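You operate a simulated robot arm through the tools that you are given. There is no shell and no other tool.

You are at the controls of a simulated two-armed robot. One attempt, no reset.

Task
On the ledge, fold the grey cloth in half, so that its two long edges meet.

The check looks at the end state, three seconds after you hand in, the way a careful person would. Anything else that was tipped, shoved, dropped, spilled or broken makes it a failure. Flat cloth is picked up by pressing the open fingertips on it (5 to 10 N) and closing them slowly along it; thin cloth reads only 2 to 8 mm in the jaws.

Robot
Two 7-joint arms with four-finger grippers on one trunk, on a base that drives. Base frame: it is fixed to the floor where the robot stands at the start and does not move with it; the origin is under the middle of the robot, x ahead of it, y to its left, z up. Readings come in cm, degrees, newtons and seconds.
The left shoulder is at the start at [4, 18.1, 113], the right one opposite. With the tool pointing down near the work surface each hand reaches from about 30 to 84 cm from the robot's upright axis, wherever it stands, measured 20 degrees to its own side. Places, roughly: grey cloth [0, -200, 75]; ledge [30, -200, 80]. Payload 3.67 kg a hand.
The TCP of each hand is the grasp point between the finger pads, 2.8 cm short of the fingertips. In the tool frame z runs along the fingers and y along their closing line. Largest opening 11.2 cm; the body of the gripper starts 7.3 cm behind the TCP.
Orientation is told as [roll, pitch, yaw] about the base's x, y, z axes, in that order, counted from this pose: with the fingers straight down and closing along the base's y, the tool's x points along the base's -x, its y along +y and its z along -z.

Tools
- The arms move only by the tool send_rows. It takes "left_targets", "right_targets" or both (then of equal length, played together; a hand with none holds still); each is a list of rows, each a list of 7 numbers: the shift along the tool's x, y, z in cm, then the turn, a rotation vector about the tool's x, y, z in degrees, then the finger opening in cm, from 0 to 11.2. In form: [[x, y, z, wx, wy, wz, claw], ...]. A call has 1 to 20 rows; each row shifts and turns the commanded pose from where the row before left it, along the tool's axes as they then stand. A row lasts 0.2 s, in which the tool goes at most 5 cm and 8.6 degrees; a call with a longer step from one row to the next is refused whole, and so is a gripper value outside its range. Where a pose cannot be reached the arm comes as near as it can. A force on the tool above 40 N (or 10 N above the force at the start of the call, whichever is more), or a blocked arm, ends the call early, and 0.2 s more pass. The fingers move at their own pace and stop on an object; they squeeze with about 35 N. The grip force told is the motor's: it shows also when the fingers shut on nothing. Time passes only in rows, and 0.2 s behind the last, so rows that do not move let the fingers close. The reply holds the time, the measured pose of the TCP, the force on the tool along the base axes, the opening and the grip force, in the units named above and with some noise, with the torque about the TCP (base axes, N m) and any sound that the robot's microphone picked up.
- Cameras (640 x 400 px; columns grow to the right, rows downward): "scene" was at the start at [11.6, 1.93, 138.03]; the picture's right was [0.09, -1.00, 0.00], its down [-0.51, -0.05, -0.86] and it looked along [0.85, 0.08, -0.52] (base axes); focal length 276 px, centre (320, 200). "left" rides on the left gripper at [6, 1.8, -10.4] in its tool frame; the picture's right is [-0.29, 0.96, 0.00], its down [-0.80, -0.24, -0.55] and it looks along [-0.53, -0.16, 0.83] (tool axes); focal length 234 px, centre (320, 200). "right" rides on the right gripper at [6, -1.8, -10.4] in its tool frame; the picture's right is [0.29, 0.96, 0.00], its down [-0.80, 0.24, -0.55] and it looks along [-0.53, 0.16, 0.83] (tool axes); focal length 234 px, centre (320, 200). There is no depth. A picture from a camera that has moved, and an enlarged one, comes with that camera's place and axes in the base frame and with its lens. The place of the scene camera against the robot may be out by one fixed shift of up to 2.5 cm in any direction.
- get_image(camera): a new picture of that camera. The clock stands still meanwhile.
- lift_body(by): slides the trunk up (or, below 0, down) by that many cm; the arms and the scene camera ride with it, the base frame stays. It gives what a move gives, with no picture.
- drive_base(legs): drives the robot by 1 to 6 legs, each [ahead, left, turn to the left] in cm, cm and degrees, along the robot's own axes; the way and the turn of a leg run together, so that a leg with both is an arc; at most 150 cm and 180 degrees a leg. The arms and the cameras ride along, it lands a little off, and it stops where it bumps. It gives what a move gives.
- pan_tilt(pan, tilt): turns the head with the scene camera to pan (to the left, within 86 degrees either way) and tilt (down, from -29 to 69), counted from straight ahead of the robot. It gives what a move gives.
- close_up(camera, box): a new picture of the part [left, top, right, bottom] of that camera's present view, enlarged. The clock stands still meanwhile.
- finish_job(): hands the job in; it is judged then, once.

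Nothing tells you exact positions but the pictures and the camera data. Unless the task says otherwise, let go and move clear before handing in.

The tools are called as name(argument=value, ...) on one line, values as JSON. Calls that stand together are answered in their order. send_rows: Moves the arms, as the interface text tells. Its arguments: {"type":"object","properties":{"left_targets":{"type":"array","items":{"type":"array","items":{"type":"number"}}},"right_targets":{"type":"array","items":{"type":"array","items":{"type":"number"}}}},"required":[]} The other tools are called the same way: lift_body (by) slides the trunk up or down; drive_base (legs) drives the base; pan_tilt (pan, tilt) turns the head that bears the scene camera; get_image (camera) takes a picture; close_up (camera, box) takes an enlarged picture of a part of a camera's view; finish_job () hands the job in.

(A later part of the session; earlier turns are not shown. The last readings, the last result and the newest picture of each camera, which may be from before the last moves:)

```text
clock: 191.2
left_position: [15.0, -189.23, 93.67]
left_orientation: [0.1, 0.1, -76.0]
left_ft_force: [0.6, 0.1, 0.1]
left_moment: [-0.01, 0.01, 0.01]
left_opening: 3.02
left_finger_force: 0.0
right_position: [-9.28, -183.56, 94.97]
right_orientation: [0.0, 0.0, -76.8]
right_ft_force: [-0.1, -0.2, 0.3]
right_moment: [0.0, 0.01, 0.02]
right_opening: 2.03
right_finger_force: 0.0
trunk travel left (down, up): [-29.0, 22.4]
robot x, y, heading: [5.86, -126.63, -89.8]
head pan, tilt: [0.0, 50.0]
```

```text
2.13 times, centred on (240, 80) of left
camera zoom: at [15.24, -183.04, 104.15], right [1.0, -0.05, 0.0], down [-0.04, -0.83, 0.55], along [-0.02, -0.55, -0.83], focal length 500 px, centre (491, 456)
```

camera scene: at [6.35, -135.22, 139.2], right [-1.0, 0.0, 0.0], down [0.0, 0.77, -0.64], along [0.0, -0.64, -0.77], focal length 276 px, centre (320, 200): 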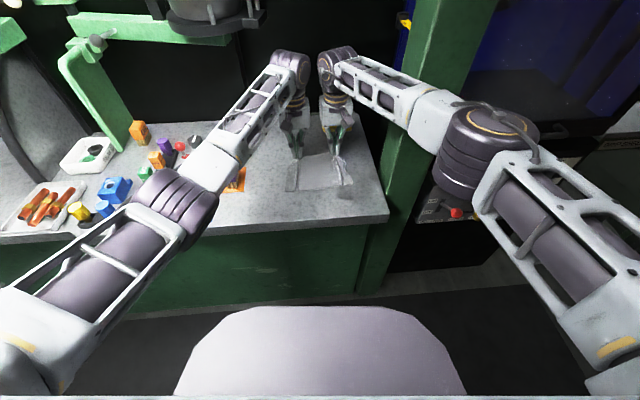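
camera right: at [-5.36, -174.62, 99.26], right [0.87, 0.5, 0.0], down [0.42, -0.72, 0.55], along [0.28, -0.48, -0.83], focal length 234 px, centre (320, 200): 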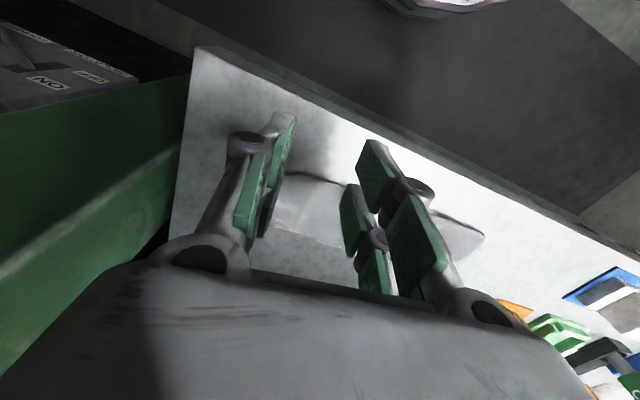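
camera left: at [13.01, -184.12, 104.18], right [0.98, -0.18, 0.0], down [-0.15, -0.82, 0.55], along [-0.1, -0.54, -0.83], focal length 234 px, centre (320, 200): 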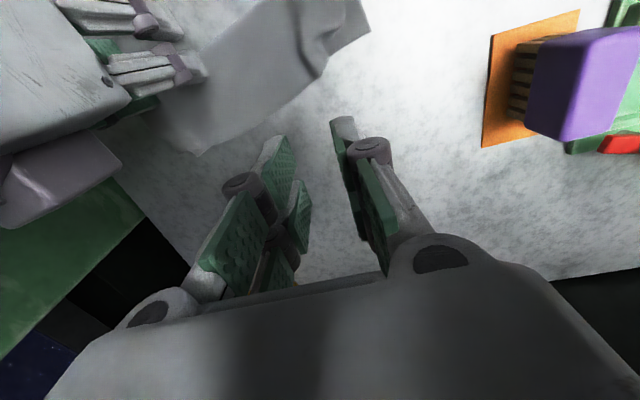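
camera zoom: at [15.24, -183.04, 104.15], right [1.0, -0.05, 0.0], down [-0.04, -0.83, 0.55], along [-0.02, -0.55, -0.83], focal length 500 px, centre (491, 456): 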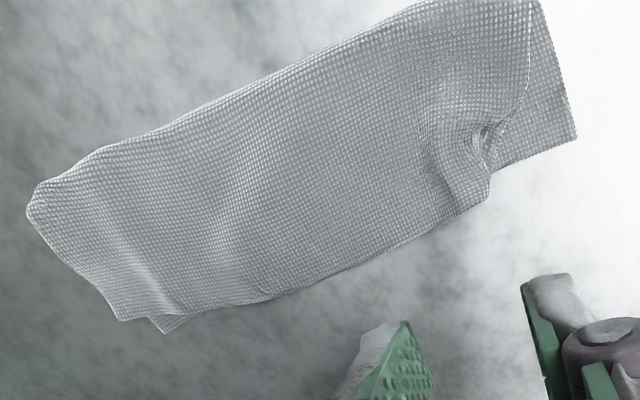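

The leftover is a small curl at the top-left corner, tucked under itself. I'll grasp that standing ridge directly (without pressing), lift just that corner of the top layer so it springs open, and lay it back outward. Move over it first.

send_rows(left_targets=[[0.84, -0.05, 0, 0, 0, 0, 2.6], [0.84, -0.05, 0, 0, 0, 0, 2.6], [0.84, -0.05, 0, 0, 0, 0, 2.6], [0.85, -0.04, 0, 0, 0, 0, 2.6], [0, 0, 1.2, 0, 0, 0, 2.6], [0, 0, 1.2, 0, 0, 0, 2.6], [0, 0, 1.2, 0, 0, 0, 2.6], [0, 0, 1.2, 0, 0, 0, 2.6], [0, 0, 1.2, 0, 0, 0, 2.6], [0, 0, 0.7, 0, 0, 0, 2.6], [0, 0, 0, 0, 0, 0, 2.6]])

close_up(camera="scene", box=[262, 160, 342, 210])

close_up(camera="left", box=[180, 60, 460, 235])

```text
clock: 193.6
left_position: [13.89, -186.03, 86.99]
left_orientation: [0.2, 0.0, -76.0]
left_ft_force: [-0.4, -1.2, 1.2]
left_moment: [0.01, -0.03, -0.01]
left_opening: 2.61
left_finger_force: 0.0
right_position: [-9.29, -183.64, 95.01]
right_orientation: [-0.1, 0.0, -76.8]
right_ft_force: [0.4, -0.2, -0.2]
right_moment: [0.01, -0.02, 0.02]
right_opening: 2.0
right_finger_force: 0.1
trunk travel left (down, up): [-29.0, 22.4]
robot x, y, heading: [5.54, -126.5, -90.0]
head pan, tilt: [0.0, 50.0]
```

```text
8.00 times, centred on (302, 185) of scene
camera zoom: at [6.37, -135.22, 139.2], right [-1.0, 0.0, 0.0], down [0.0, 0.77, -0.64], along [0.0, -0.64, -0.77], focal length 2209 px, centre (464, 320)
```

zoom: 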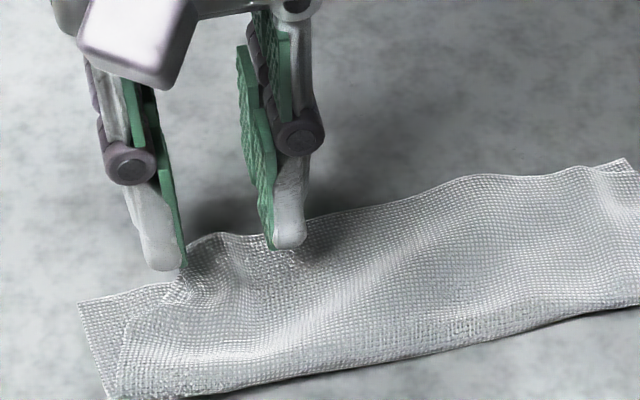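

```text
2.29 times, centred on (320, 148) of left
camera zoom: at [14.2, -179.78, 97.41], right [1.0, -0.05, 0.0], down [-0.04, -0.83, 0.55], along [-0.02, -0.55, -0.83], focal length 535 px, centre (320, 320)
```

zoom: 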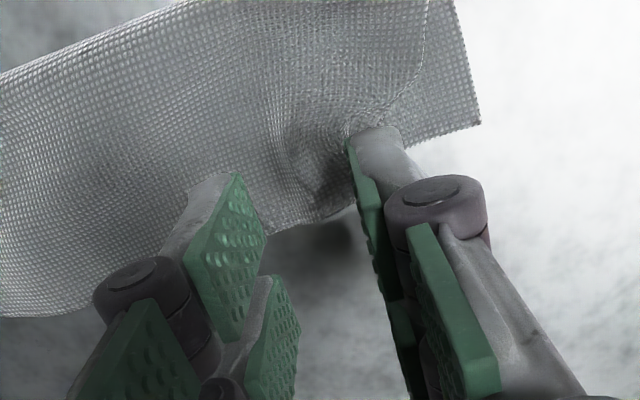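

The ridge is between the fingers. I lower until the tips are just above the layers and close.

send_rows(left_targets=[[0, 0, 0.5, 0, 0, 0, 2.6], [0, 0, 0.5, 0, 0, 0, 2.6], [0, 0, 0.5, 0, 0, 0, 2.6], [0, 0, 0.2, 0, 0, 0, 2.6], [0, 0, 0, 0, 0, 0, 2.6]])

send_rows(left_targets=[[0, 0, 0, 0, 0, 0, 2.3], [0, 0, 0, 0, 0, 0, 2.0], [0, 0, 0, 0, 0, 0, 1.7], [0, 0, 0, 0, 0, 0, 1.4], [0, 0, 0, 0, 0, 0, 1.1], [0, 0, 0, 0, 0, 0, 0.8], [0, 0, 0, 0, 0, 0, 0.5], [0, 0, 0, 0, 0, 0, 0.2], [0, 0, 0, 0, 0, 0, 0], [0, 0, 0, 0, 0, 0, 0]])

close_up(camera="left", box=[180, 60, 460, 235])

close_up(camera="scene", box=[262, 160, 342, 210])

```text
clock: 194.8
left_position: [13.83, -185.98, 85.23]
left_orientation: [0.2, 0.0, -75.9]
left_ft_force: [-0.5, -0.3, -0.1]
left_moment: [0.01, 0.02, 0.01]
left_opening: 2.61
left_finger_force: 0.1
right_position: [-9.18, -183.55, 94.94]
right_orientation: [0.1, 0.0, -76.8]
right_ft_force: [0.7, -0.8, 0.0]
right_moment: [-0.02, 0.05, 0.01]
right_opening: 2.0
right_finger_force: 0.2
trunk travel left (down, up): [-29.0, 22.4]
robot x, y, heading: [5.76, -126.43, -90.0]
head pan, tilt: [0.0, 50.0]
```

```text
clock: 197.0
left_position: [13.79, -186.06, 85.32]
left_orientation: [0.3, 0.0, -76.0]
left_ft_force: [-0.8, 1.4, 2.4]
left_moment: [-0.04, -0.01, 0.01]
left_opening: 0.23
left_finger_force: 39.4
right_position: [-9.07, -183.53, 94.94]
right_orientation: [0.0, -0.1, -76.8]
right_ft_force: [0.6, 1.0, -0.5]
right_moment: [-0.01, 0.05, -0.02]
right_opening: 2.0
right_finger_force: 0.1
trunk travel left (down, up): [-29.0, 22.4]
robot x, y, heading: [6.07, -126.35, -90.1]
head pan, tilt: [0.0, 50.0]
```

```text
2.29 times, centred on (320, 148) of left
camera zoom: at [14.2, -179.79, 95.7], right [1.0, -0.05, 0.0], down [-0.04, -0.83, 0.55], along [-0.02, -0.55, -0.83], focal length 535 px, centre (320, 320)
```

zoom: 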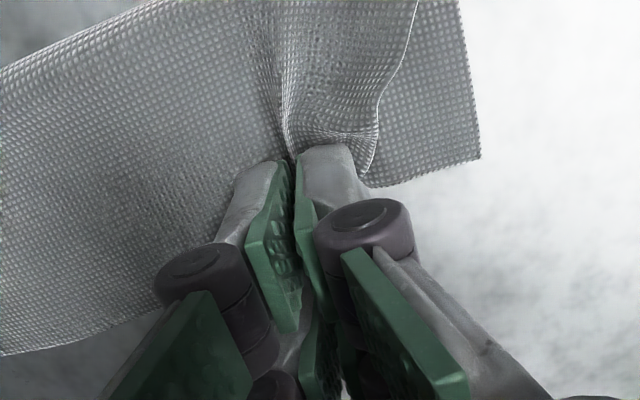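

```text
8.00 times, centred on (302, 185) of scene
camera zoom: at [6.37, -135.22, 139.2], right [-1.0, 0.0, 0.0], down [0.0, 0.77, -0.64], along [0.0, -0.64, -0.77], focal length 2209 px, centre (464, 320)
```

zoom: 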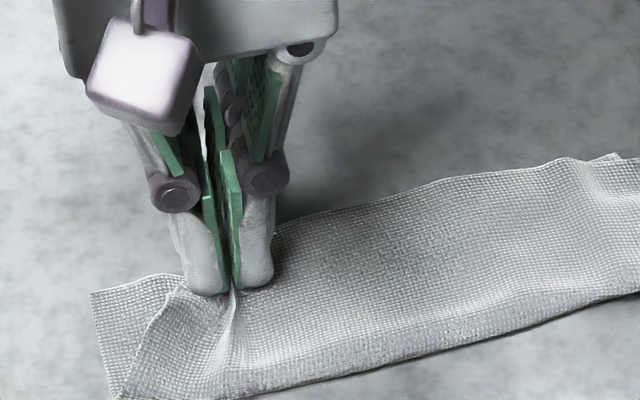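

It grips the ridge, and the lower layer looks untouched. I lift this corner 4 cm.

send_rows(left_targets=[[0, 0, -0.4, 0, 0, 0, 0], [0, 0, -0.5, 0, 0, 0, 0], [0, 0, -0.5, 0, 0, 0, 0], [0, 0, -0.5, 0, 0, 0, 0], [0, 0, -0.5, 0, 0, 0, 0], [0, 0, -0.5, 0, 0, 0, 0], [0, 0, -0.5, 0, 0, 0, 0], [0, 0, -0.5, 0, 0, 0, 0], [0, 0, 0, 0, 0, 0, 0]])

close_up(camera="left", box=[180, 30, 460, 205])

close_up(camera="scene", box=[262, 160, 358, 220])

```text
clock: 199.0
left_position: [13.95, -185.98, 89.22]
left_orientation: [0.2, 0.0, -76.0]
left_ft_force: [-0.1, -0.3, -1.5]
left_moment: [-0.03, 0.03, 0.06]
left_opening: 0.22
left_finger_force: 33.1
right_position: [-9.18, -183.57, 94.93]
right_orientation: [0.0, 0.0, -76.7]
right_ft_force: [0.5, 0.0, -0.3]
right_moment: [0.01, 0.01, -0.01]
right_opening: 2.03
right_finger_force: 0.0
trunk travel left (down, up): [-29.0, 22.4]
robot x, y, heading: [5.47, -126.61, -89.8]
head pan, tilt: [0.0, 50.0]
```

```text
2.29 times, centred on (320, 118) of left
camera zoom: at [14.18, -179.76, 99.58], right [1.0, -0.05, 0.0], down [-0.04, -0.83, 0.55], along [-0.02, -0.55, -0.83], focal length 535 px, centre (320, 389)
```

zoom: 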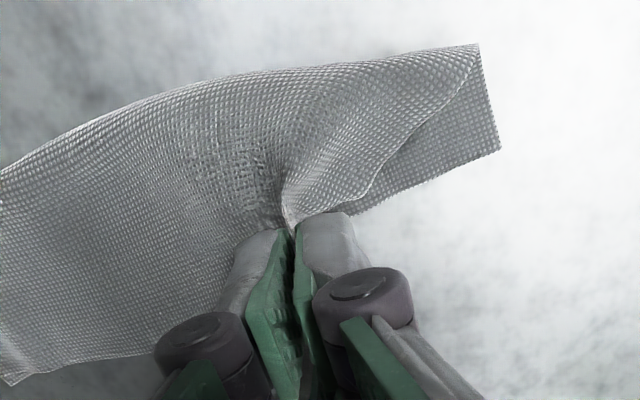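

```text
6.67 times, centred on (310, 190) of scene
camera zoom: at [6.36, -135.23, 139.19], right [-1.0, 0.0, 0.0], down [0.0, 0.77, -0.64], along [0.0, -0.64, -0.77], focal length 1841 px, centre (387, 267)
```

zoom: 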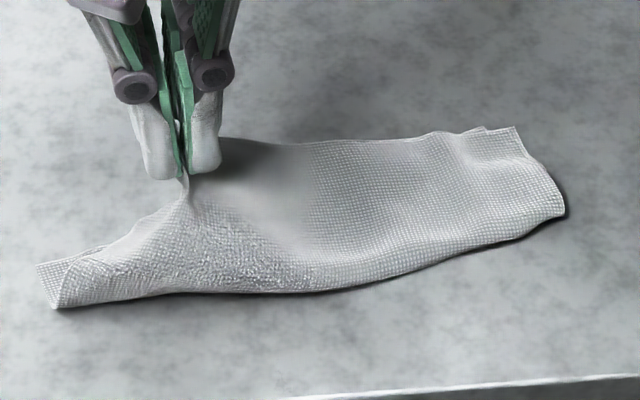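

Only the top layer's corner lifted; the lower layer stays. I now pull it ~1.6 cm outward to the left (shifting the top edge toward its matching corner), staying low, and check.

send_rows(left_targets=[[0, 0, 0.4, 0, 0, 0, 0], [0, 0.2, 0.4, 0, 0, 0, 0], [0, 0.3, 0.4, 0, 0, 0, 0], [0, 0.3, 0, 0, 0, 0, 0], [0, 0.3, 0, 0, 0, 0, 0], [0, 0.3, 0, 0, 0, 0, 0], [0, 0.3, 0, 0, 0, 0, 0], [0, 0, 0, 0, 0, 0, 0]])

close_up(camera="left", box=[180, 30, 460, 205])

close_up(camera="scene", box=[262, 160, 358, 220])

```text
clock: 200.8
left_position: [15.65, -185.64, 87.99]
left_orientation: [0.0, 0.0, -76.0]
left_ft_force: [0.2, -0.2, 1.5]
left_moment: [0.04, -0.08, 0.0]
left_opening: 0.14
left_finger_force: 30.6
right_position: [-9.16, -183.61, 95.01]
right_orientation: [0.0, 0.0, -76.8]
right_ft_force: [-0.8, -1.1, 0.0]
right_moment: [-0.02, -0.01, -0.03]
right_opening: 1.99
right_finger_force: 0.1
trunk travel left (down, up): [-29.0, 22.4]
robot x, y, heading: [5.64, -126.68, -90.1]
head pan, tilt: [0.0, 50.0]
```

```text
2.29 times, centred on (320, 118) of left
camera zoom: at [15.83, -179.38, 98.42], right [1.0, -0.05, 0.0], down [-0.04, -0.83, 0.55], along [-0.02, -0.55, -0.83], focal length 535 px, centre (320, 389)
```

zoom: 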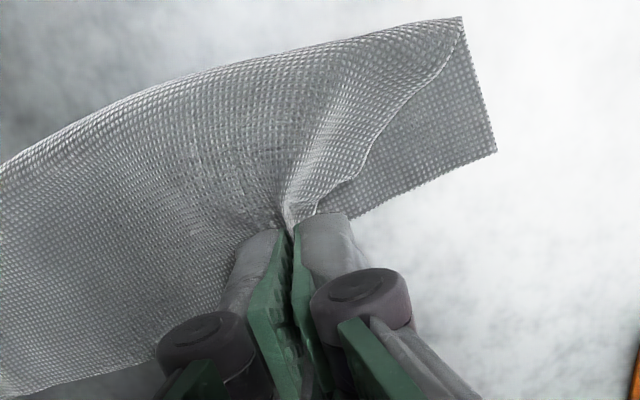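

```text
6.67 times, centred on (310, 190) of scene
camera zoom: at [6.36, -135.22, 139.2], right [-1.0, 0.0, 0.0], down [0.0, 0.77, -0.64], along [0.0, -0.64, -0.77], focal length 1841 px, centre (387, 267)
```

zoom: 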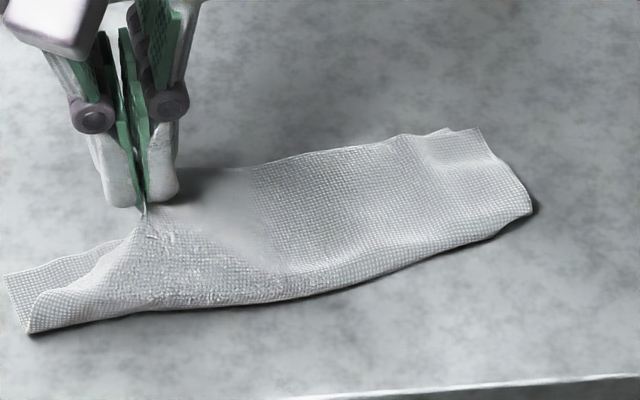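

The whole cloth slides as one (layers stick together more than to the ledge), so shifting isn't useful. I'll lower the corner and open without pressing, so the loop springs flat by itself as it did on the right.

send_rows(left_targets=[[0, 0, 0.4, 0, 0, 0, 0], [0, 0, 0.4, 0, 0, 0, 0], [0, -0.15, 0.4, 0, 0, 0, 0], [0, -0.15, 0.4, 0, 0, 0, 0], [0, -0.1, 0.4, 0, 0, 0, 0], [0, 0, 0.4, 0, 0, 0, 0], [0, 0, 0.3, 0, 0, 0, 0], [0, 0, 0, 0, 0, 0, 0]])

close_up(camera="left", box=[180, 30, 460, 205])

```text
clock: 202.6
left_position: [15.26, -185.73, 85.28]
left_orientation: [0.2, 0.0, -76.0]
left_ft_force: [0.0, -1.0, 0.0]
left_moment: [0.01, -0.01, 0.03]
left_opening: 0.27
left_finger_force: 31.5
right_position: [-9.19, -183.43, 95.16]
right_orientation: [-0.2, 0.0, -76.8]
right_ft_force: [-1.2, -0.3, 0.5]
right_moment: [-0.01, 0.0, -0.01]
right_opening: 1.99
right_finger_force: 0.1
trunk travel left (down, up): [-29.0, 22.4]
robot x, y, heading: [5.77, -126.63, -90.0]
head pan, tilt: [0.0, 50.0]
```

```text
2.29 times, centred on (320, 118) of left
camera zoom: at [15.47, -179.49, 95.73], right [1.0, -0.05, 0.0], down [-0.04, -0.83, 0.55], along [-0.02, -0.55, -0.83], focal length 535 px, centre (320, 389)
```

zoom: 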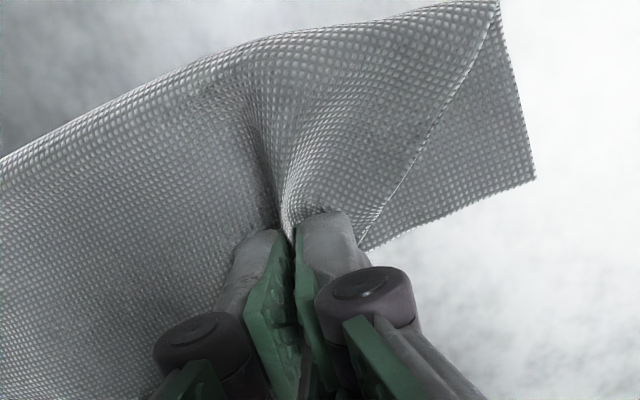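

Tail lies outward now. Open gently without pressing, outer finger moving outward.

send_rows(left_targets=[[0, 0.1, 0, 0, 0, 0, 0.4], [0, 0.15, 0, 0, 0, 0, 0.7], [0, 0.15, 0, 0, 0, 0, 1.0], [0, 0.15, 0, 0, 0, 0, 1.3], [0, 0.15, 0, 0, 0, 0, 1.6], [0, 0.15, 0, 0, 0, 0, 1.9], [0, 0.15, 0, 0, 0, 0, 2.2], [0, 0.15, 0, 0, 0, 0, 2.5], [0, 0.15, 0, 0, 0, 0, 2.8], [0, 0.15, 0, 0, 0, 0, 3.1], [0, 0, 0, 0, 0, 0, 3.1]])

close_up(camera="left", box=[180, 30, 460, 205])

close_up(camera="scene", box=[252, 160, 348, 220])

```text
clock: 205.0
left_position: [16.57, -185.36, 85.19]
left_orientation: [0.2, 0.1, -76.0]
left_ft_force: [-0.5, 0.4, 0.2]
left_moment: [0.02, -0.04, -0.02]
left_opening: 3.09
left_finger_force: 0.0
right_position: [-9.21, -183.52, 94.91]
right_orientation: [-0.1, -0.1, -76.8]
right_ft_force: [-0.8, -0.3, 0.3]
right_moment: [0.02, -0.01, -0.01]
right_opening: 1.98
right_finger_force: 0.0
trunk travel left (down, up): [-29.0, 22.4]
robot x, y, heading: [5.68, -126.62, -90.0]
head pan, tilt: [0.0, 50.0]
```

```text
2.29 times, centred on (320, 118) of left
camera zoom: at [16.86, -179.15, 95.71], right [1.0, -0.05, 0.0], down [-0.04, -0.83, 0.55], along [-0.02, -0.55, -0.83], focal length 535 px, centre (320, 389)
```

zoom: 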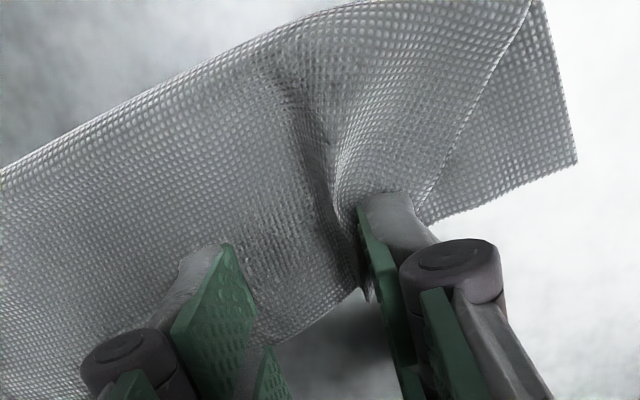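

```text
6.67 times, centred on (300, 190) of scene
camera zoom: at [6.36, -135.23, 139.19], right [-1.0, 0.0, 0.0], down [0.0, 0.77, -0.64], along [0.0, -0.64, -0.77], focal length 1841 px, centre (453, 267)
```

zoom: 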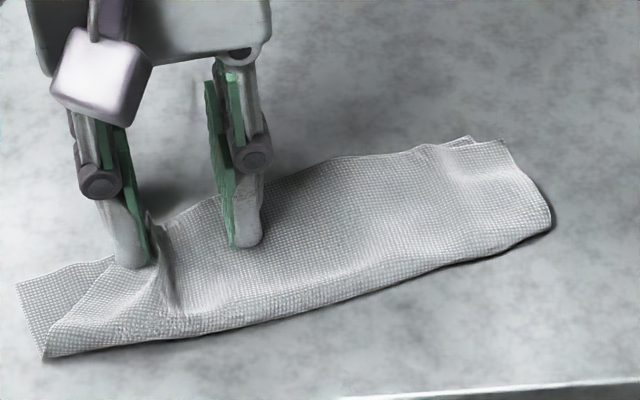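

The ridge stays because the panel can't slide on the lower layer. Better: re-grip that ridge, lift this corner of the top layer into the air and let it go there, so it springs open freely and drops flat. Close on the ridge.

send_rows(left_targets=[[0, 0.15, 0, 0, 0, 0, 2.8], [0, 0.15, 0, 0, 0, 0, 2.5], [0, 0.15, 0, 0, 0, 0, 2.2], [0, 0.15, 0, 0, 0, 0, 1.9], [0, 0.15, 0, 0, 0, 0, 1.6], [0, 0.15, 0, 0, 0, 0, 1.3], [0, 0.1, 0, 0, 0, 0, 1.0], [0, 0.1, 0, 0, 0, 0, 0.7], [0, 0.1, 0, 0, 0, 0, 0.4], [0, 0.05, 0, 0, 0, 0, 0], [0, 0, 0, 0, 0, 0, 0], [0, 0, 0, 0, 0, 0, 0]])

close_up(camera="left", box=[180, 30, 460, 205])

close_up(camera="scene", box=[252, 160, 348, 220])

```text
clock: 207.6
left_position: [17.83, -185.17, 85.3]
left_orientation: [0.1, 0.0, -76.0]
left_ft_force: [-0.6, -0.3, -0.9]
left_moment: [-0.01, -0.01, 0.02]
left_opening: 0.2
left_finger_force: 35.4
right_position: [-9.22, -183.57, 95.05]
right_orientation: [0.0, -0.1, -76.8]
right_ft_force: [0.4, 0.1, 0.1]
right_moment: [-0.02, -0.02, 0.0]
right_opening: 1.98
right_finger_force: 0.0
trunk travel left (down, up): [-29.0, 22.4]
robot x, y, heading: [5.41, -126.81, -90.0]
head pan, tilt: [0.0, 50.0]
```

```text
2.29 times, centred on (320, 118) of left
camera zoom: at [18.08, -178.83, 95.73], right [1.0, -0.05, 0.0], down [-0.04, -0.83, 0.55], along [-0.02, -0.55, -0.83], focal length 535 px, centre (320, 389)
```

zoom: 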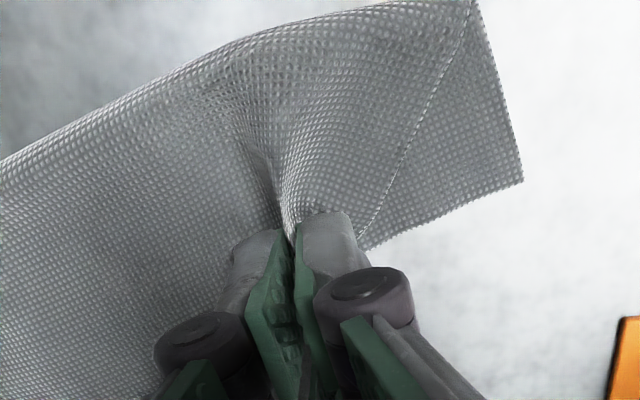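

```text
6.67 times, centred on (300, 190) of scene
camera zoom: at [6.37, -135.23, 139.19], right [-1.0, 0.0, 0.0], down [0.0, 0.77, -0.64], along [0.0, -0.64, -0.77], focal length 1841 px, centre (453, 267)
```

zoom: 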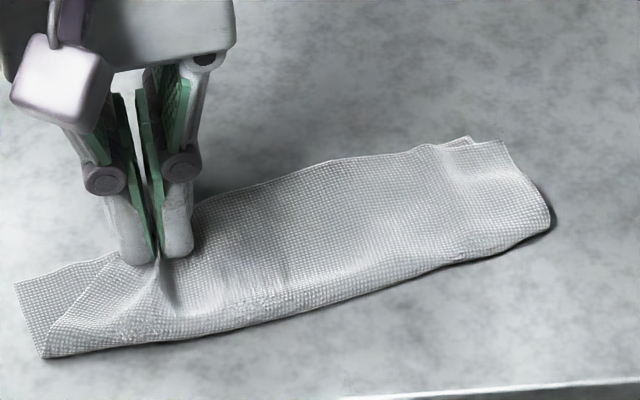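

Gripped. Lift 4 cm, then open in the air.

send_rows(left_targets=[[0, 0, -0.5, 0, 0, 0, 0], [0, 0, -0.5, 0, 0, 0, 0], [0, 0, -0.5, 0, 0, 0, 0], [0, 0, -0.5, 0, 0, 0, 0], [0, 0, -0.5, 0, 0, 0, 0], [0, 0, -0.5, 0, 0, 0, 0], [0, 0, -0.5, 0, 0, 0, 0], [0, 0, -0.5, 0, 0, 0, 0], [0, 0, 0, 0, 0, 0, 0], [0, 0, 0, 0, 0, 0, 0]])

close_up(camera="scene", box=[252, 160, 348, 220])

send_rows(left_targets=[[0, 0, 0, 0, 0, 0, 1], [0, 0, 0, 0, 0, 0, 3], [0, 0, 0, 0, 0, 0, 5], [0, 0, 0, 0, 0, 0, 5], [0, 0, 0, 0, 0, 0, 5]])

close_up(camera="left", box=[180, 30, 460, 205])

close_up(camera="scene", box=[252, 160, 348, 220])

```text
clock: 209.8
left_position: [17.82, -185.09, 89.35]
left_orientation: [0.2, 0.0, -76.0]
left_ft_force: [-0.2, 0.4, 0.9]
left_moment: [0.06, -0.01, 0.0]
left_opening: 0.22
left_finger_force: 34.2
right_position: [-9.28, -183.65, 95.07]
right_orientation: [0.0, 0.0, -76.8]
right_ft_force: [-1.1, 0.7, 0.5]
right_moment: [0.0, 0.05, 0.0]
right_opening: 2.0
right_finger_force: 0.1
trunk travel left (down, up): [-29.0, 22.4]
robot x, y, heading: [5.7, -126.32, -90.3]
head pan, tilt: [0.0, 50.0]
```

```text
6.67 times, centred on (300, 190) of scene
camera zoom: at [6.37, -135.23, 139.19], right [-1.0, 0.0, 0.0], down [0.0, 0.77, -0.64], along [0.0, -0.64, -0.77], focal length 1841 px, centre (453, 267)
```

zoom: 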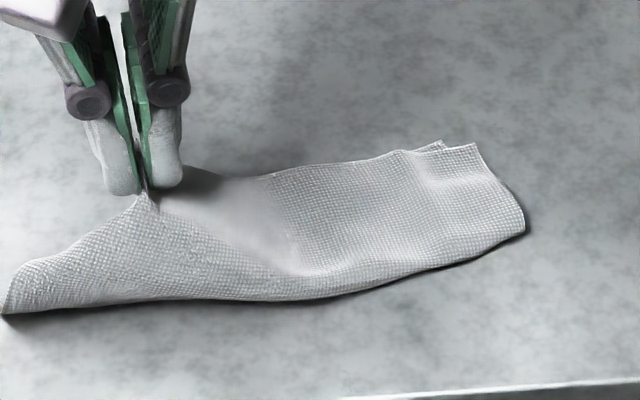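

```text
clock: 211.0
left_position: [17.8, -185.13, 89.22]
left_orientation: [0.2, 0.0, -76.0]
left_ft_force: [-0.1, -0.8, 0.7]
left_moment: [0.02, -0.02, 0.02]
left_opening: 4.98
left_finger_force: 0.0
right_position: [-9.15, -183.6, 95.06]
right_orientation: [0.0, 0.0, -76.7]
right_ft_force: [0.0, 0.0, 0.6]
right_moment: [-0.03, 0.0, 0.01]
right_opening: 1.99
right_finger_force: 0.0
trunk travel left (down, up): [-29.0, 22.4]
robot x, y, heading: [5.74, -126.39, -90.2]
head pan, tilt: [0.0, 50.0]
```

```text
2.29 times, centred on (320, 118) of left
camera zoom: at [18.06, -178.83, 99.71], right [1.0, -0.05, 0.0], down [-0.04, -0.83, 0.55], along [-0.02, -0.55, -0.83], focal length 535 px, centre (320, 389)
```

zoom: 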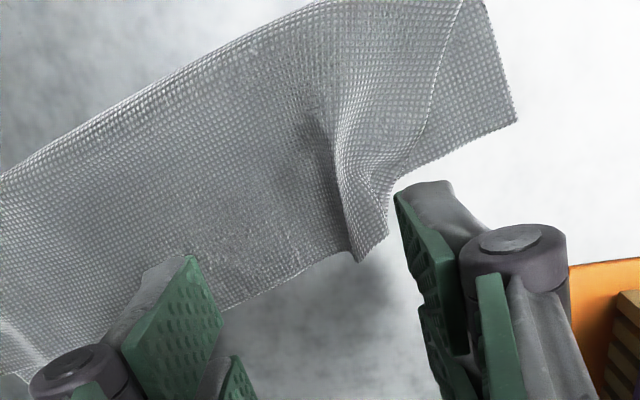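

```text
6.67 times, centred on (300, 190) of scene
camera zoom: at [6.37, -135.23, 139.19], right [-1.0, 0.0, 0.0], down [0.0, 0.77, -0.64], along [0.0, -0.64, -0.77], focal length 1841 px, centre (453, 267)
```

zoom: 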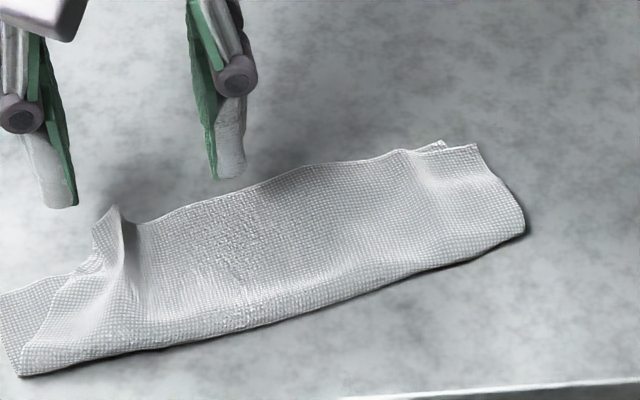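

The ridge persists since the layers cling. The cloth has also drifted left toward the tray, so first I'll slide the whole folded cloth back to the right: press with closed left fingers on its middle and drag.

send_rows(left_targets=[[0, 0, -0.8, 0, 0, 0, 3], [0.1, -0.9, 0, 0, 0, 0, 1], [0.1, -0.9, 0, 0, 0, 0, 0], [0.1, -0.9, 0, 0, 0, 0, 0], [0.1, -0.9, 0, 0, 0, 0, 0], [0, -0.9, 0, 0, 0, 0, 0], [0, -0.9, 0, 0, 0, 0, 0], [0, 0, 1, 0, 0, 0, 0], [0, 0, 1, 0, 0, 0, 0], [0, 0, 1, 0, 0, 0, 0], [0, 0, 1, 0, 0, 0, 0], [0, 0, 0.4, 0, 0, 0, 0], [0, 0, 0, 0, 0, 0, 0]])

close_up(camera="scene", box=[252, 155, 364, 225])

```text
clock: 213.8
left_position: [12.67, -185.98, 85.73]
left_orientation: [0.2, 0.0, -76.0]
left_ft_force: [0.1, 0.6, -0.9]
left_moment: [0.02, 0.01, 0.01]
left_opening: 0.01
left_finger_force: 35.2
right_position: [-9.29, -183.67, 95.04]
right_orientation: [0.1, 0.0, -76.7]
right_ft_force: [-0.2, -0.2, -1.1]
right_moment: [0.0, 0.03, 0.01]
right_opening: 1.99
right_finger_force: 0.1
trunk travel left (down, up): [-29.0, 22.4]
robot x, y, heading: [5.75, -126.59, -90.0]
head pan, tilt: [0.0, 50.0]
```

```text
5.71 times, centred on (308, 190) of scene
camera zoom: at [6.37, -135.23, 139.2], right [-1.0, 0.0, 0.0], down [0.0, 0.77, -0.64], along [0.0, -0.64, -0.77], focal length 1578 px, centre (389, 257)
```

zoom: 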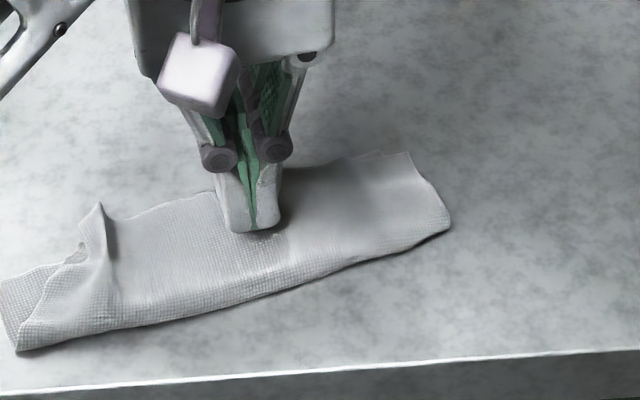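

send_rows(left_targets=[[0, 0, 0.3, 0, 0, 0, 0], [0, 0, 0.2, 0, 0, 0, 0], [0, 0, 0.1, 0, 0, 0, 0], [0, 0, 0, 0, 0, 0, 0]])

send_rows(left_targets=[[0, 0, 0.1, 0, 0, 0, 0], [0, 0, 0.07, 0, 0, 0, 0], [0, 0, 0, 0, 0, 0, 0]])

```text
clock: 214.8
left_position: [12.31, -186.0, 85.04]
left_orientation: [0.2, 0.0, -76.0]
left_ft_force: [0.4, -0.3, 0.0]
left_moment: [0.01, 0.0, -0.01]
left_opening: 0.04
left_finger_force: 35.6
right_position: [-9.1, -183.62, 95.04]
right_orientation: [0.0, 0.0, -76.7]
right_ft_force: [0.3, 0.1, -0.9]
right_moment: [0.02, 0.04, 0.01]
right_opening: 1.99
right_finger_force: 0.1
trunk travel left (down, up): [-29.0, 22.4]
robot x, y, heading: [5.76, -126.53, -89.9]
head pan, tilt: [0.0, 50.0]
```

```text
clock: 215.6
left_position: [12.47, -186.02, 84.92]
left_orientation: [0.2, 0.0, -76.0]
left_ft_force: [-0.5, 0.4, 0.0]
left_moment: [-0.02, 0.02, 0.01]
left_opening: 0.0
left_finger_force: 34.9
right_position: [-9.16, -183.6, 95.0]
right_orientation: [0.0, 0.0, -76.7]
right_ft_force: [0.0, -0.7, -0.7]
right_moment: [-0.04, -0.02, -0.01]
right_opening: 2.01
right_finger_force: 0.0
trunk travel left (down, up): [-29.0, 22.4]
robot x, y, heading: [5.75, -126.43, -90.2]
head pan, tilt: [0.0, 50.0]
```

send_rows(left_targets=[[0, 0, 0.1, 0, 0, 0, 0], [0, 0, 0, 0, 0, 0, 0], [0, 0, 0, 0, 0, 0, 0]])

send_rows(left_targets=[[0, 0, 0.08, 0, 0, 0, 0], [0, 0, 0, 0, 0, 0, 0], [0, 0, 0, 0, 0, 0, 0]])

```text
clock: 216.4
left_position: [12.47, -185.92, 84.74]
left_orientation: [0.2, 0.0, -76.0]
left_ft_force: [0.1, -0.6, -0.2]
left_moment: [-0.03, 0.01, -0.02]
left_opening: 0.0
left_finger_force: 34.8
right_position: [-9.26, -183.56, 95.03]
right_orientation: [0.0, 0.1, -76.8]
right_ft_force: [0.5, 0.7, -0.1]
right_moment: [0.03, 0.03, -0.01]
right_opening: 1.99
right_finger_force: 0.1
trunk travel left (down, up): [-29.0, 22.4]
robot x, y, heading: [5.74, -126.43, -89.7]
head pan, tilt: [0.0, 50.0]
```

```text
clock: 217.2
left_position: [12.45, -186.06, 84.75]
left_orientation: [0.2, 0.1, -76.0]
left_ft_force: [-0.6, -0.5, 0.6]
left_moment: [-0.01, 0.02, 0.03]
left_opening: 0.0
left_finger_force: 35.2
right_position: [-9.21, -183.55, 95.07]
right_orientation: [0.0, 0.0, -76.9]
right_ft_force: [-0.1, 1.1, 0.0]
right_moment: [0.0, 0.01, 0.0]
right_opening: 1.99
right_finger_force: 0.1
trunk travel left (down, up): [-29.0, 22.4]
robot x, y, heading: [5.99, -126.53, -90.1]
head pan, tilt: [0.0, 50.0]
```

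send_rows(left_targets=[[0, 0, 0.08, 0, 0, 0, 0], [0, 0, 0, 0, 0, 0, 0], [0, 0, 0, 0, 0, 0, 0]])

```text
clock: 218.0
left_position: [12.51, -185.86, 84.79]
left_orientation: [0.2, 0.0, -76.0]
left_ft_force: [0.8, -1.8, 4.4]
left_moment: [0.0, 0.0, -0.02]
left_opening: 0.02
left_finger_force: 35.3
right_position: [-9.21, -183.49, 95.15]
right_orientation: [0.1, 0.0, -76.9]
right_ft_force: [-0.5, 0.4, -0.2]
right_moment: [0.0, 0.01, 0.02]
right_opening: 1.99
right_finger_force: 0.0
trunk travel left (down, up): [-29.0, 22.4]
robot x, y, heading: [6.05, -126.97, -90.2]
head pan, tilt: [0.0, 50.0]
```

4 N contact. Drag 4 cm to the right, then check.

send_rows(left_targets=[[0.02, -0.4, 0, 0, 0, 0, 0], [0.02, -0.4, 0, 0, 0, 0, 0], [0.02, -0.4, 0, 0, 0, 0, 0], [0.02, -0.4, 0, 0, 0, 0, 0], [0.02, -0.4, 0, 0, 0, 0, 0], [0.02, -0.4, 0, 0, 0, 0, 0], [0.02, -0.4, 0, 0, 0, 0, 0], [0.02, -0.4, 0, 0, 0, 0, 0], [0.02, -0.4, 0, 0, 0, 0, 0], [0.02, -0.4, 0, 0, 0, 0, 0], [0, 0, 0, 0, 0, 0, 0]])

close_up(camera="scene", box=[252, 155, 364, 225])

```text
clock: 220.4
left_position: [8.6, -186.64, 84.71]
left_orientation: [0.3, 0.1, -76.0]
left_ft_force: [1.2, 0.1, 7.9]
left_moment: [0.06, -0.03, -0.03]
left_opening: 0.0
left_finger_force: 34.8
right_position: [-9.25, -183.5, 95.22]
right_orientation: [-0.1, 0.0, -76.8]
right_ft_force: [0.4, -0.3, -0.8]
right_moment: [-0.01, 0.0, 0.01]
right_opening: 1.98
right_finger_force: 0.2
trunk travel left (down, up): [-29.0, 22.4]
robot x, y, heading: [5.71, -126.39, -90.0]
head pan, tilt: [0.0, 50.0]
```

```text
5.71 times, centred on (308, 190) of scene
camera zoom: at [6.38, -135.14, 139.2], right [-1.0, 0.0, 0.0], down [0.0, 0.77, -0.64], along [0.0, -0.64, -0.77], focal length 1578 px, centre (389, 257)
```

zoom: 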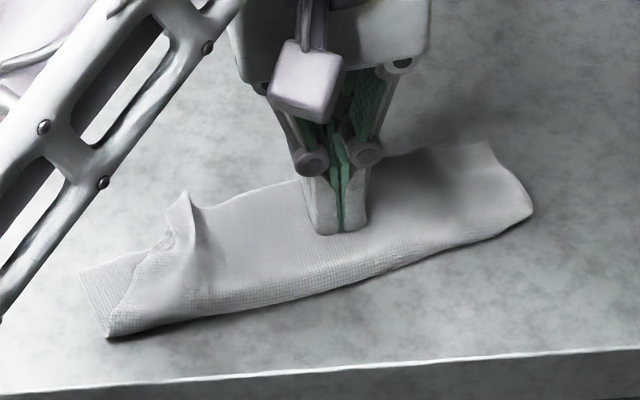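

The folded cloth slides as one piece. 3.5 cm more.

send_rows(left_targets=[[0.02, -0.4, -0.02, 0, 0, 0, 0], [0.02, -0.4, 0, 0, 0, 0, 0], [0.02, -0.4, 0, 0, 0, 0, 0], [0.02, -0.4, 0, 0, 0, 0, 0], [0.02, -0.4, 0, 0, 0, 0, 0], [0.02, -0.4, 0, 0, 0, 0, 0], [0.02, -0.4, 0, 0, 0, 0, 0], [0.02, -0.4, 0, 0, 0, 0, 0], [0.02, -0.4, 0, 0, 0, 0, 0], [0, 0, 0, 0, 0, 0, 0], [0, 0, -0.3, 0, 0, 0, 0], [0, 0, -0.7, 0, 0, 0, 0]])

close_up(camera="scene", box=[262, 155, 374, 225])

```text
clock: 223.0
left_position: [4.81, -187.37, 85.77]
left_orientation: [0.1, 0.0, -76.0]
left_ft_force: [0.0, 0.1, -0.3]
left_moment: [-0.02, 0.0, -0.02]
left_opening: 0.01
left_finger_force: 34.8
right_position: [-9.2, -183.6, 95.26]
right_orientation: [-0.1, 0.1, -76.8]
right_ft_force: [0.0, 0.9, 0.8]
right_moment: [0.01, 0.0, -0.01]
right_opening: 2.01
right_finger_force: 0.0
trunk travel left (down, up): [-29.0, 22.4]
robot x, y, heading: [5.82, -126.44, -89.8]
head pan, tilt: [0.0, 50.0]
```

```text
5.71 times, centred on (318, 190) of scene
camera zoom: at [6.36, -135.19, 139.2], right [-1.0, 0.0, 0.0], down [0.0, 0.77, -0.64], along [0.0, -0.64, -0.77], focal length 1578 px, centre (331, 257)
```

zoom: 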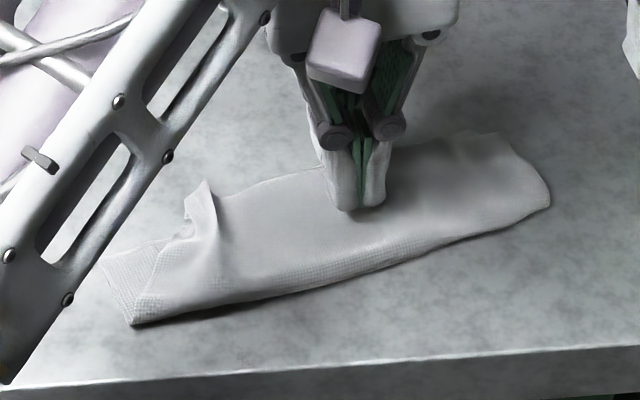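

Now I'll pin the folded cloth near its right end with the closed right fingers while the left hand spreads the ridge. First position both hands above.

send_rows(left_targets=[[0, 0, -1.2, 0, 0, 0, 0], [0, 0, -1.2, 0, 0, 0, 0], [0.1, 0.8, -0.6, 0, 0, 0, 0.5], [0.1, 0.9, 0, 0, 0, 0, 1], [0.1, 0.9, 0, 0, 0, 0, 1.9], [0.1, 0.9, 0, 0, 0, 0, 1.9], [0.1, 0.9, 0, 0, 0, 0, 1.9], [0.06, 0.9, 0, 0, 0, 0, 1.9], [0, 0.99, 0, 0, 0, 0, 1.9], [0, 0, 0, 0, 0, 0, 1.9], [0, 0, 0, 0, 0, 0, 1.9]], right_targets=[[0, 0, 0, 0, 0, 0, 0], [0, 0, 0, 0, 0, 0, 0], [-0.5, 0.6, 0, 0, 0, 0, 0], [-0.8, 0.9, 0, 0, 0, 0, 0], [-0.8, 0.9, 0, 0, 0, 0, 0], [-0.8, 0.9, 0, 0, 0, 0, 0], [-0.8, 0.9, 0, 0, 0, 0, 0], [-0.8, 0.9, 0, 0, 0, 0, 0], [-0.8, 0.9, 0, 0, 0, 0, 0], [-0.8, 0.9, 0.5, 0, 0, 0, 0], [0, 0, 0.5, 0, 0, 0, 0]])

get_image(camera="scene")

close_up(camera="scene", box=[262, 145, 374, 215])

```text
clock: 225.4
left_position: [10.92, -185.36, 88.69]
left_orientation: [0.2, -0.1, -76.0]
left_ft_force: [0.6, -0.6, -0.5]
left_moment: [0.0, -0.03, -0.04]
left_opening: 1.92
left_finger_force: 0.0
right_position: [-1.15, -188.01, 93.93]
right_orientation: [0.0, 0.0, -76.7]
right_ft_force: [-1.0, 0.3, -0.9]
right_moment: [-0.01, 0.0, -0.03]
right_opening: 0.0
right_finger_force: 34.7
trunk travel left (down, up): [-29.0, 22.4]
robot x, y, heading: [5.56, -126.56, -90.0]
head pan, tilt: [0.0, 50.0]
```

```text
taken
camera scene: at [6.35, -135.22, 139.2], right [-1.0, 0.0, 0.0], down [0.0, 0.77, -0.64], along [0.0, -0.64, -0.77], focal length 276 px, centre (320, 200)
```

scene: 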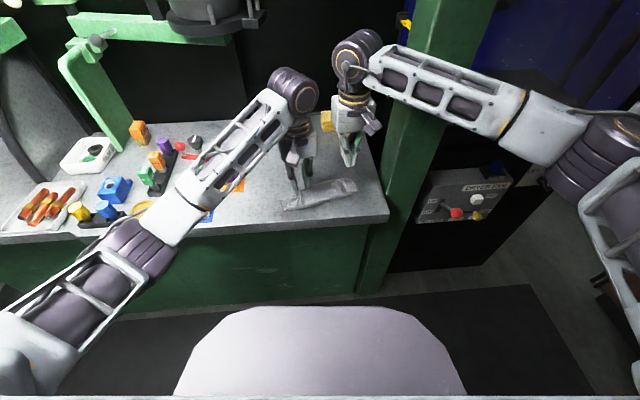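

```text
5.71 times, centred on (318, 180) of scene
camera zoom: at [6.35, -135.22, 139.2], right [-1.0, 0.0, 0.0], down [0.0, 0.77, -0.64], along [0.0, -0.64, -0.77], focal length 1578 px, centre (331, 314)
```

zoom: 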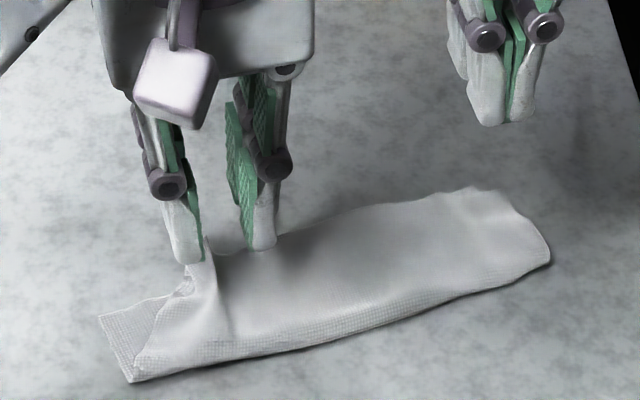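

Right hand down to pin; then shift the left hand 1.2 cm toward me and lower.

send_rows(right_targets=[[0, 0, 1.5, 0, 0, 0, 0], [0, 0, 1.5, 0, 0, 0, 0], [0, 0, 1.5, 0, 0, 0, 0], [0, 0, 1.5, 0, 0, 0, 0], [0, 0, 1.5, 0, 0, 0, 0], [0, 0, 1.0, 0, 0, 0, 0], [0, 0, 0.4, 0, 0, 0, 0], [0, 0, 0, 0, 0, 0, 0]], left_targets=[[0.3, 0, 0, 0, 0, 0, 1.9], [0.3, 0, 0, 0, 0, 0, 1.9], [0.3, 0, 0.5, 0, 0, 0, 1.9], [0.3, 0, 0.5, 0, 0, 0, 1.9], [0, 0, 0.5, 0, 0, 0, 1.9], [0, 0, 0.5, 0, 0, 0, 1.9], [0, 0, 0.5, 0, 0, 0, 1.9], [0, 0, 0.4, 0, 0, 0, 1.9]])

close_up(camera="scene", box=[262, 145, 374, 215])

close_up(camera="left", box=[180, 50, 460, 225])

```text
clock: 227.2
left_position: [10.64, -184.23, 85.67]
left_orientation: [0.2, 0.0, -76.1]
left_ft_force: [-0.1, 0.8, -0.2]
left_moment: [0.0, -0.02, -0.03]
left_opening: 1.89
left_finger_force: 0.0
right_position: [-1.12, -187.92, 85.05]
right_orientation: [-0.1, 0.1, -76.8]
right_ft_force: [1.2, 0.3, 0.8]
right_moment: [-0.01, -0.03, 0.0]
right_opening: 0.02
right_finger_force: 35.2
trunk travel left (down, up): [-29.0, 22.4]
robot x, y, heading: [6.03, -126.36, -89.8]
head pan, tilt: [0.0, 50.0]
```

```text
5.71 times, centred on (318, 180) of scene
camera zoom: at [6.37, -135.23, 139.2], right [-1.0, 0.0, 0.0], down [0.0, 0.77, -0.64], along [0.0, -0.64, -0.77], focal length 1578 px, centre (331, 314)
```

zoom: 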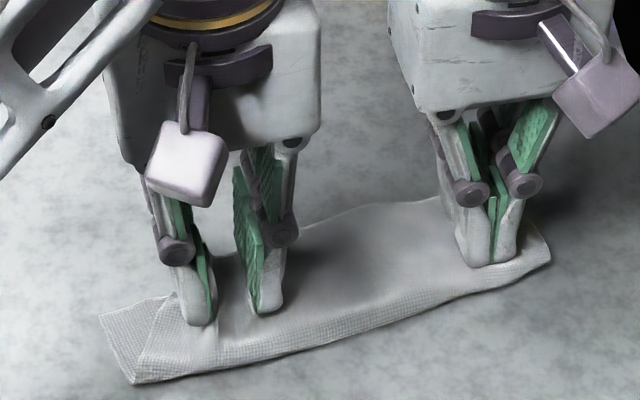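

```text
2.29 times, centred on (320, 138) of left
camera zoom: at [10.96, -178.0, 96.19], right [1.0, -0.05, 0.0], down [-0.04, -0.83, 0.55], along [-0.02, -0.55, -0.83], focal length 535 px, centre (320, 343)
```

zoom: 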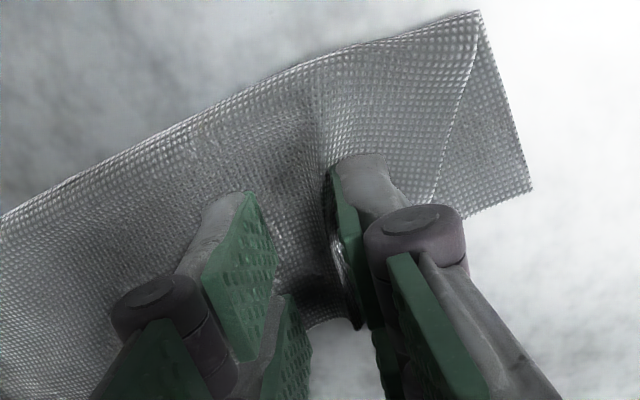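

Good placement. Now press the right pin to ~10 N, and the left lightly.

send_rows(right_targets=[[0, 0, 0.2, 0, 0, 0, 0], [0, 0, 0.1, 0, 0, 0, 0], [0, 0, 0, 0, 0, 0, 0]], left_targets=[[0, 0, 0.3, 0, 0, 0, 1.9], [0, 0, 0.2, 0, 0, 0, 1.9], [0, 0, 0, 0, 0, 0, 1.9]])

send_rows(right_targets=[[0, 0, 0.1, 0, 0, 0, 0], [0, 0, 0.05, 0, 0, 0, 0], [0, 0, 0, 0, 0, 0, 0]], left_targets=[[0, 0, 0.08, 0, 0, 0, 1.9], [0, 0, 0, 0, 0, 0, 1.9], [0, 0, 0, 0, 0, 0, 1.9]])

```text
clock: 228.0
left_position: [10.62, -184.15, 85.36]
left_orientation: [0.3, 0.1, -76.0]
left_ft_force: [-0.3, 0.4, 0.2]
left_moment: [0.03, 0.03, -0.01]
left_opening: 1.92
left_finger_force: 0.1
right_position: [-1.14, -188.02, 84.84]
right_orientation: [0.0, 0.0, -76.7]
right_ft_force: [0.1, 0.3, 1.9]
right_moment: [-0.03, -0.02, -0.02]
right_opening: 0.0
right_finger_force: 36.0
trunk travel left (down, up): [-29.0, 22.4]
robot x, y, heading: [6.01, -126.42, -89.9]
head pan, tilt: [0.0, 50.0]
```

```text
clock: 228.8
left_position: [10.68, -184.17, 85.24]
left_orientation: [0.1, 0.0, -76.0]
left_ft_force: [-0.2, 0.1, 0.4]
left_moment: [0.01, 0.01, -0.01]
left_opening: 1.89
left_finger_force: 0.1
right_position: [-1.13, -187.93, 84.65]
right_orientation: [-0.1, -0.1, -76.8]
right_ft_force: [0.6, 0.9, 6.8]
right_moment: [-0.07, -0.03, 0.02]
right_opening: 0.0
right_finger_force: 35.1
trunk travel left (down, up): [-29.0, 22.4]
robot x, y, heading: [6.39, -126.73, -89.8]
head pan, tilt: [0.0, 50.0]
```

send_rows(right_targets=[[0, 0, 0.06, 0, 0, 0, 0], [0, 0, 0, 0, 0, 0, 0], [0, 0, 0, 0, 0, 0, 0]], left_targets=[[0, 0, 0.1, 0, 0, 0, 1.9], [0, 0, 0.08, 0, 0, 0, 1.9], [0, 0, 0, 0, 0, 0, 1.9]])

```text
clock: 229.6
left_position: [10.7, -184.15, 85.03]
left_orientation: [0.2, 0.0, -76.0]
left_ft_force: [-0.1, 0.0, 0.6]
left_moment: [-0.01, -0.02, -0.01]
left_opening: 1.9
left_finger_force: 0.0
right_position: [-1.14, -187.86, 84.69]
right_orientation: [-0.1, -0.2, -76.8]
right_ft_force: [-1.1, -0.4, 13.4]
right_moment: [-0.16, 0.02, -0.02]
right_opening: 0.0
right_finger_force: 34.9
trunk travel left (down, up): [-29.0, 22.4]
robot x, y, heading: [5.89, -126.89, -89.9]
head pan, tilt: [0.0, 50.0]
```

send_rows(left_targets=[[0, 0, 0.07, 0, 0, 0, 1.9], [0, 0, 0, 0, 0, 0, 1.9], [0, 0, 0, 0, 0, 0, 1.9]])

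```text
clock: 230.4
left_position: [10.54, -184.16, 84.96]
left_orientation: [0.2, -0.2, -76.0]
left_ft_force: [0.7, -0.4, 0.8]
left_moment: [0.01, -0.04, 0.0]
left_opening: 1.89
left_finger_force: 0.2
right_position: [-1.13, -187.87, 84.64]
right_orientation: [-0.1, -0.2, -76.8]
right_ft_force: [-1.6, -2.6, 17.1]
right_moment: [-0.29, 0.02, -0.03]
right_opening: 0.01
right_finger_force: 34.8
trunk travel left (down, up): [-29.0, 22.4]
robot x, y, heading: [6.17, -126.52, -89.9]
head pan, tilt: [0.0, 50.0]
```

send_rows(left_targets=[[0, 0, 0.06, 0, 0, 0, 1.9], [0, 0, 0, 0, 0, 0, 1.9]], right_targets=[[0, 0, -0.05, 0, 0, 0, 0], [0, 0, 0, 0, 0, 0, 0]])

```text
clock: 231.0
left_position: [10.7, -184.12, 84.98]
left_orientation: [0.3, -0.1, -76.0]
left_ft_force: [0.9, 0.4, 3.7]
left_moment: [0.0, -0.04, -0.03]
left_opening: 1.89
left_finger_force: 0.1
right_position: [-1.11, -187.9, 84.82]
right_orientation: [0.0, -0.1, -76.8]
right_ft_force: [-1.7, -2.5, 13.6]
right_moment: [-0.21, 0.02, 0.0]
right_opening: 0.0
right_finger_force: 35.5
trunk travel left (down, up): [-29.0, 22.4]
robot x, y, heading: [5.58, -126.97, -90.3]
head pan, tilt: [0.0, 50.0]
```

Left 3.7 N, right pin 13.6 N. Now spread: open the left fingers with the outer one moving outward.

send_rows(left_targets=[[0, 0.15, 0, 0, 0, 0, 2.2], [0, 0.15, 0, 0, 0, 0, 2.5], [0, 0.15, 0, 0, 0, 0, 2.8], [0, 0.15, 0, 0, 0, 0, 3.1], [0, 0.15, 0, 0, 0, 0, 3.4], [0, 0, 0, 0, 0, 0, 3.4]])

close_up(camera="scene", box=[262, 145, 374, 215])

close_up(camera="left", box=[180, 50, 460, 225])

```text
clock: 232.4
left_position: [11.47, -183.99, 84.82]
left_orientation: [0.1, -0.2, -76.0]
left_ft_force: [-1.6, -0.9, 4.3]
left_moment: [-0.06, 0.05, -0.05]
left_opening: 3.48
left_finger_force: 0.1
right_position: [-1.17, -187.8, 84.78]
right_orientation: [-0.1, -0.2, -76.7]
right_ft_force: [0.5, -1.8, 12.6]
right_moment: [-0.18, -0.02, 0.0]
right_opening: 0.02
right_finger_force: 35.6
trunk travel left (down, up): [-29.0, 22.4]
robot x, y, heading: [5.51, -126.32, -90.0]
head pan, tilt: [0.0, 50.0]
```

```text
5.71 times, centred on (318, 180) of scene
camera zoom: at [6.35, -135.07, 139.21], right [-1.0, 0.0, 0.0], down [0.0, 0.77, -0.64], along [0.0, -0.64, -0.77], focal length 1578 px, centre (331, 314)
```

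zoom: 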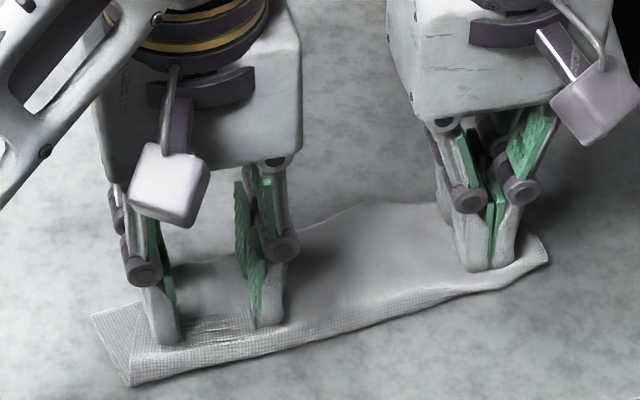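

```text
2.29 times, centred on (320, 138) of left
camera zoom: at [11.66, -177.7, 95.37], right [1.0, -0.05, 0.0], down [-0.04, -0.83, 0.55], along [-0.02, -0.55, -0.83], focal length 535 px, centre (320, 343)
```

zoom: 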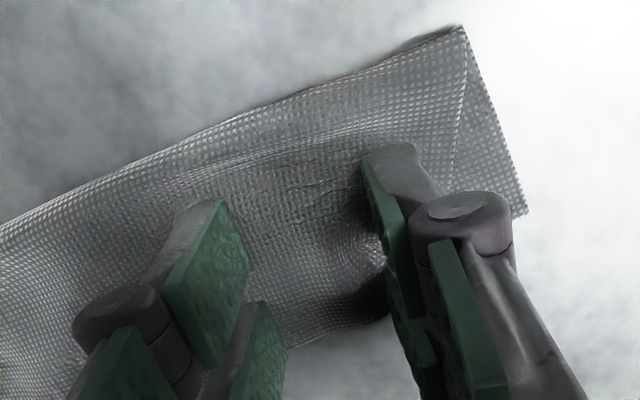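

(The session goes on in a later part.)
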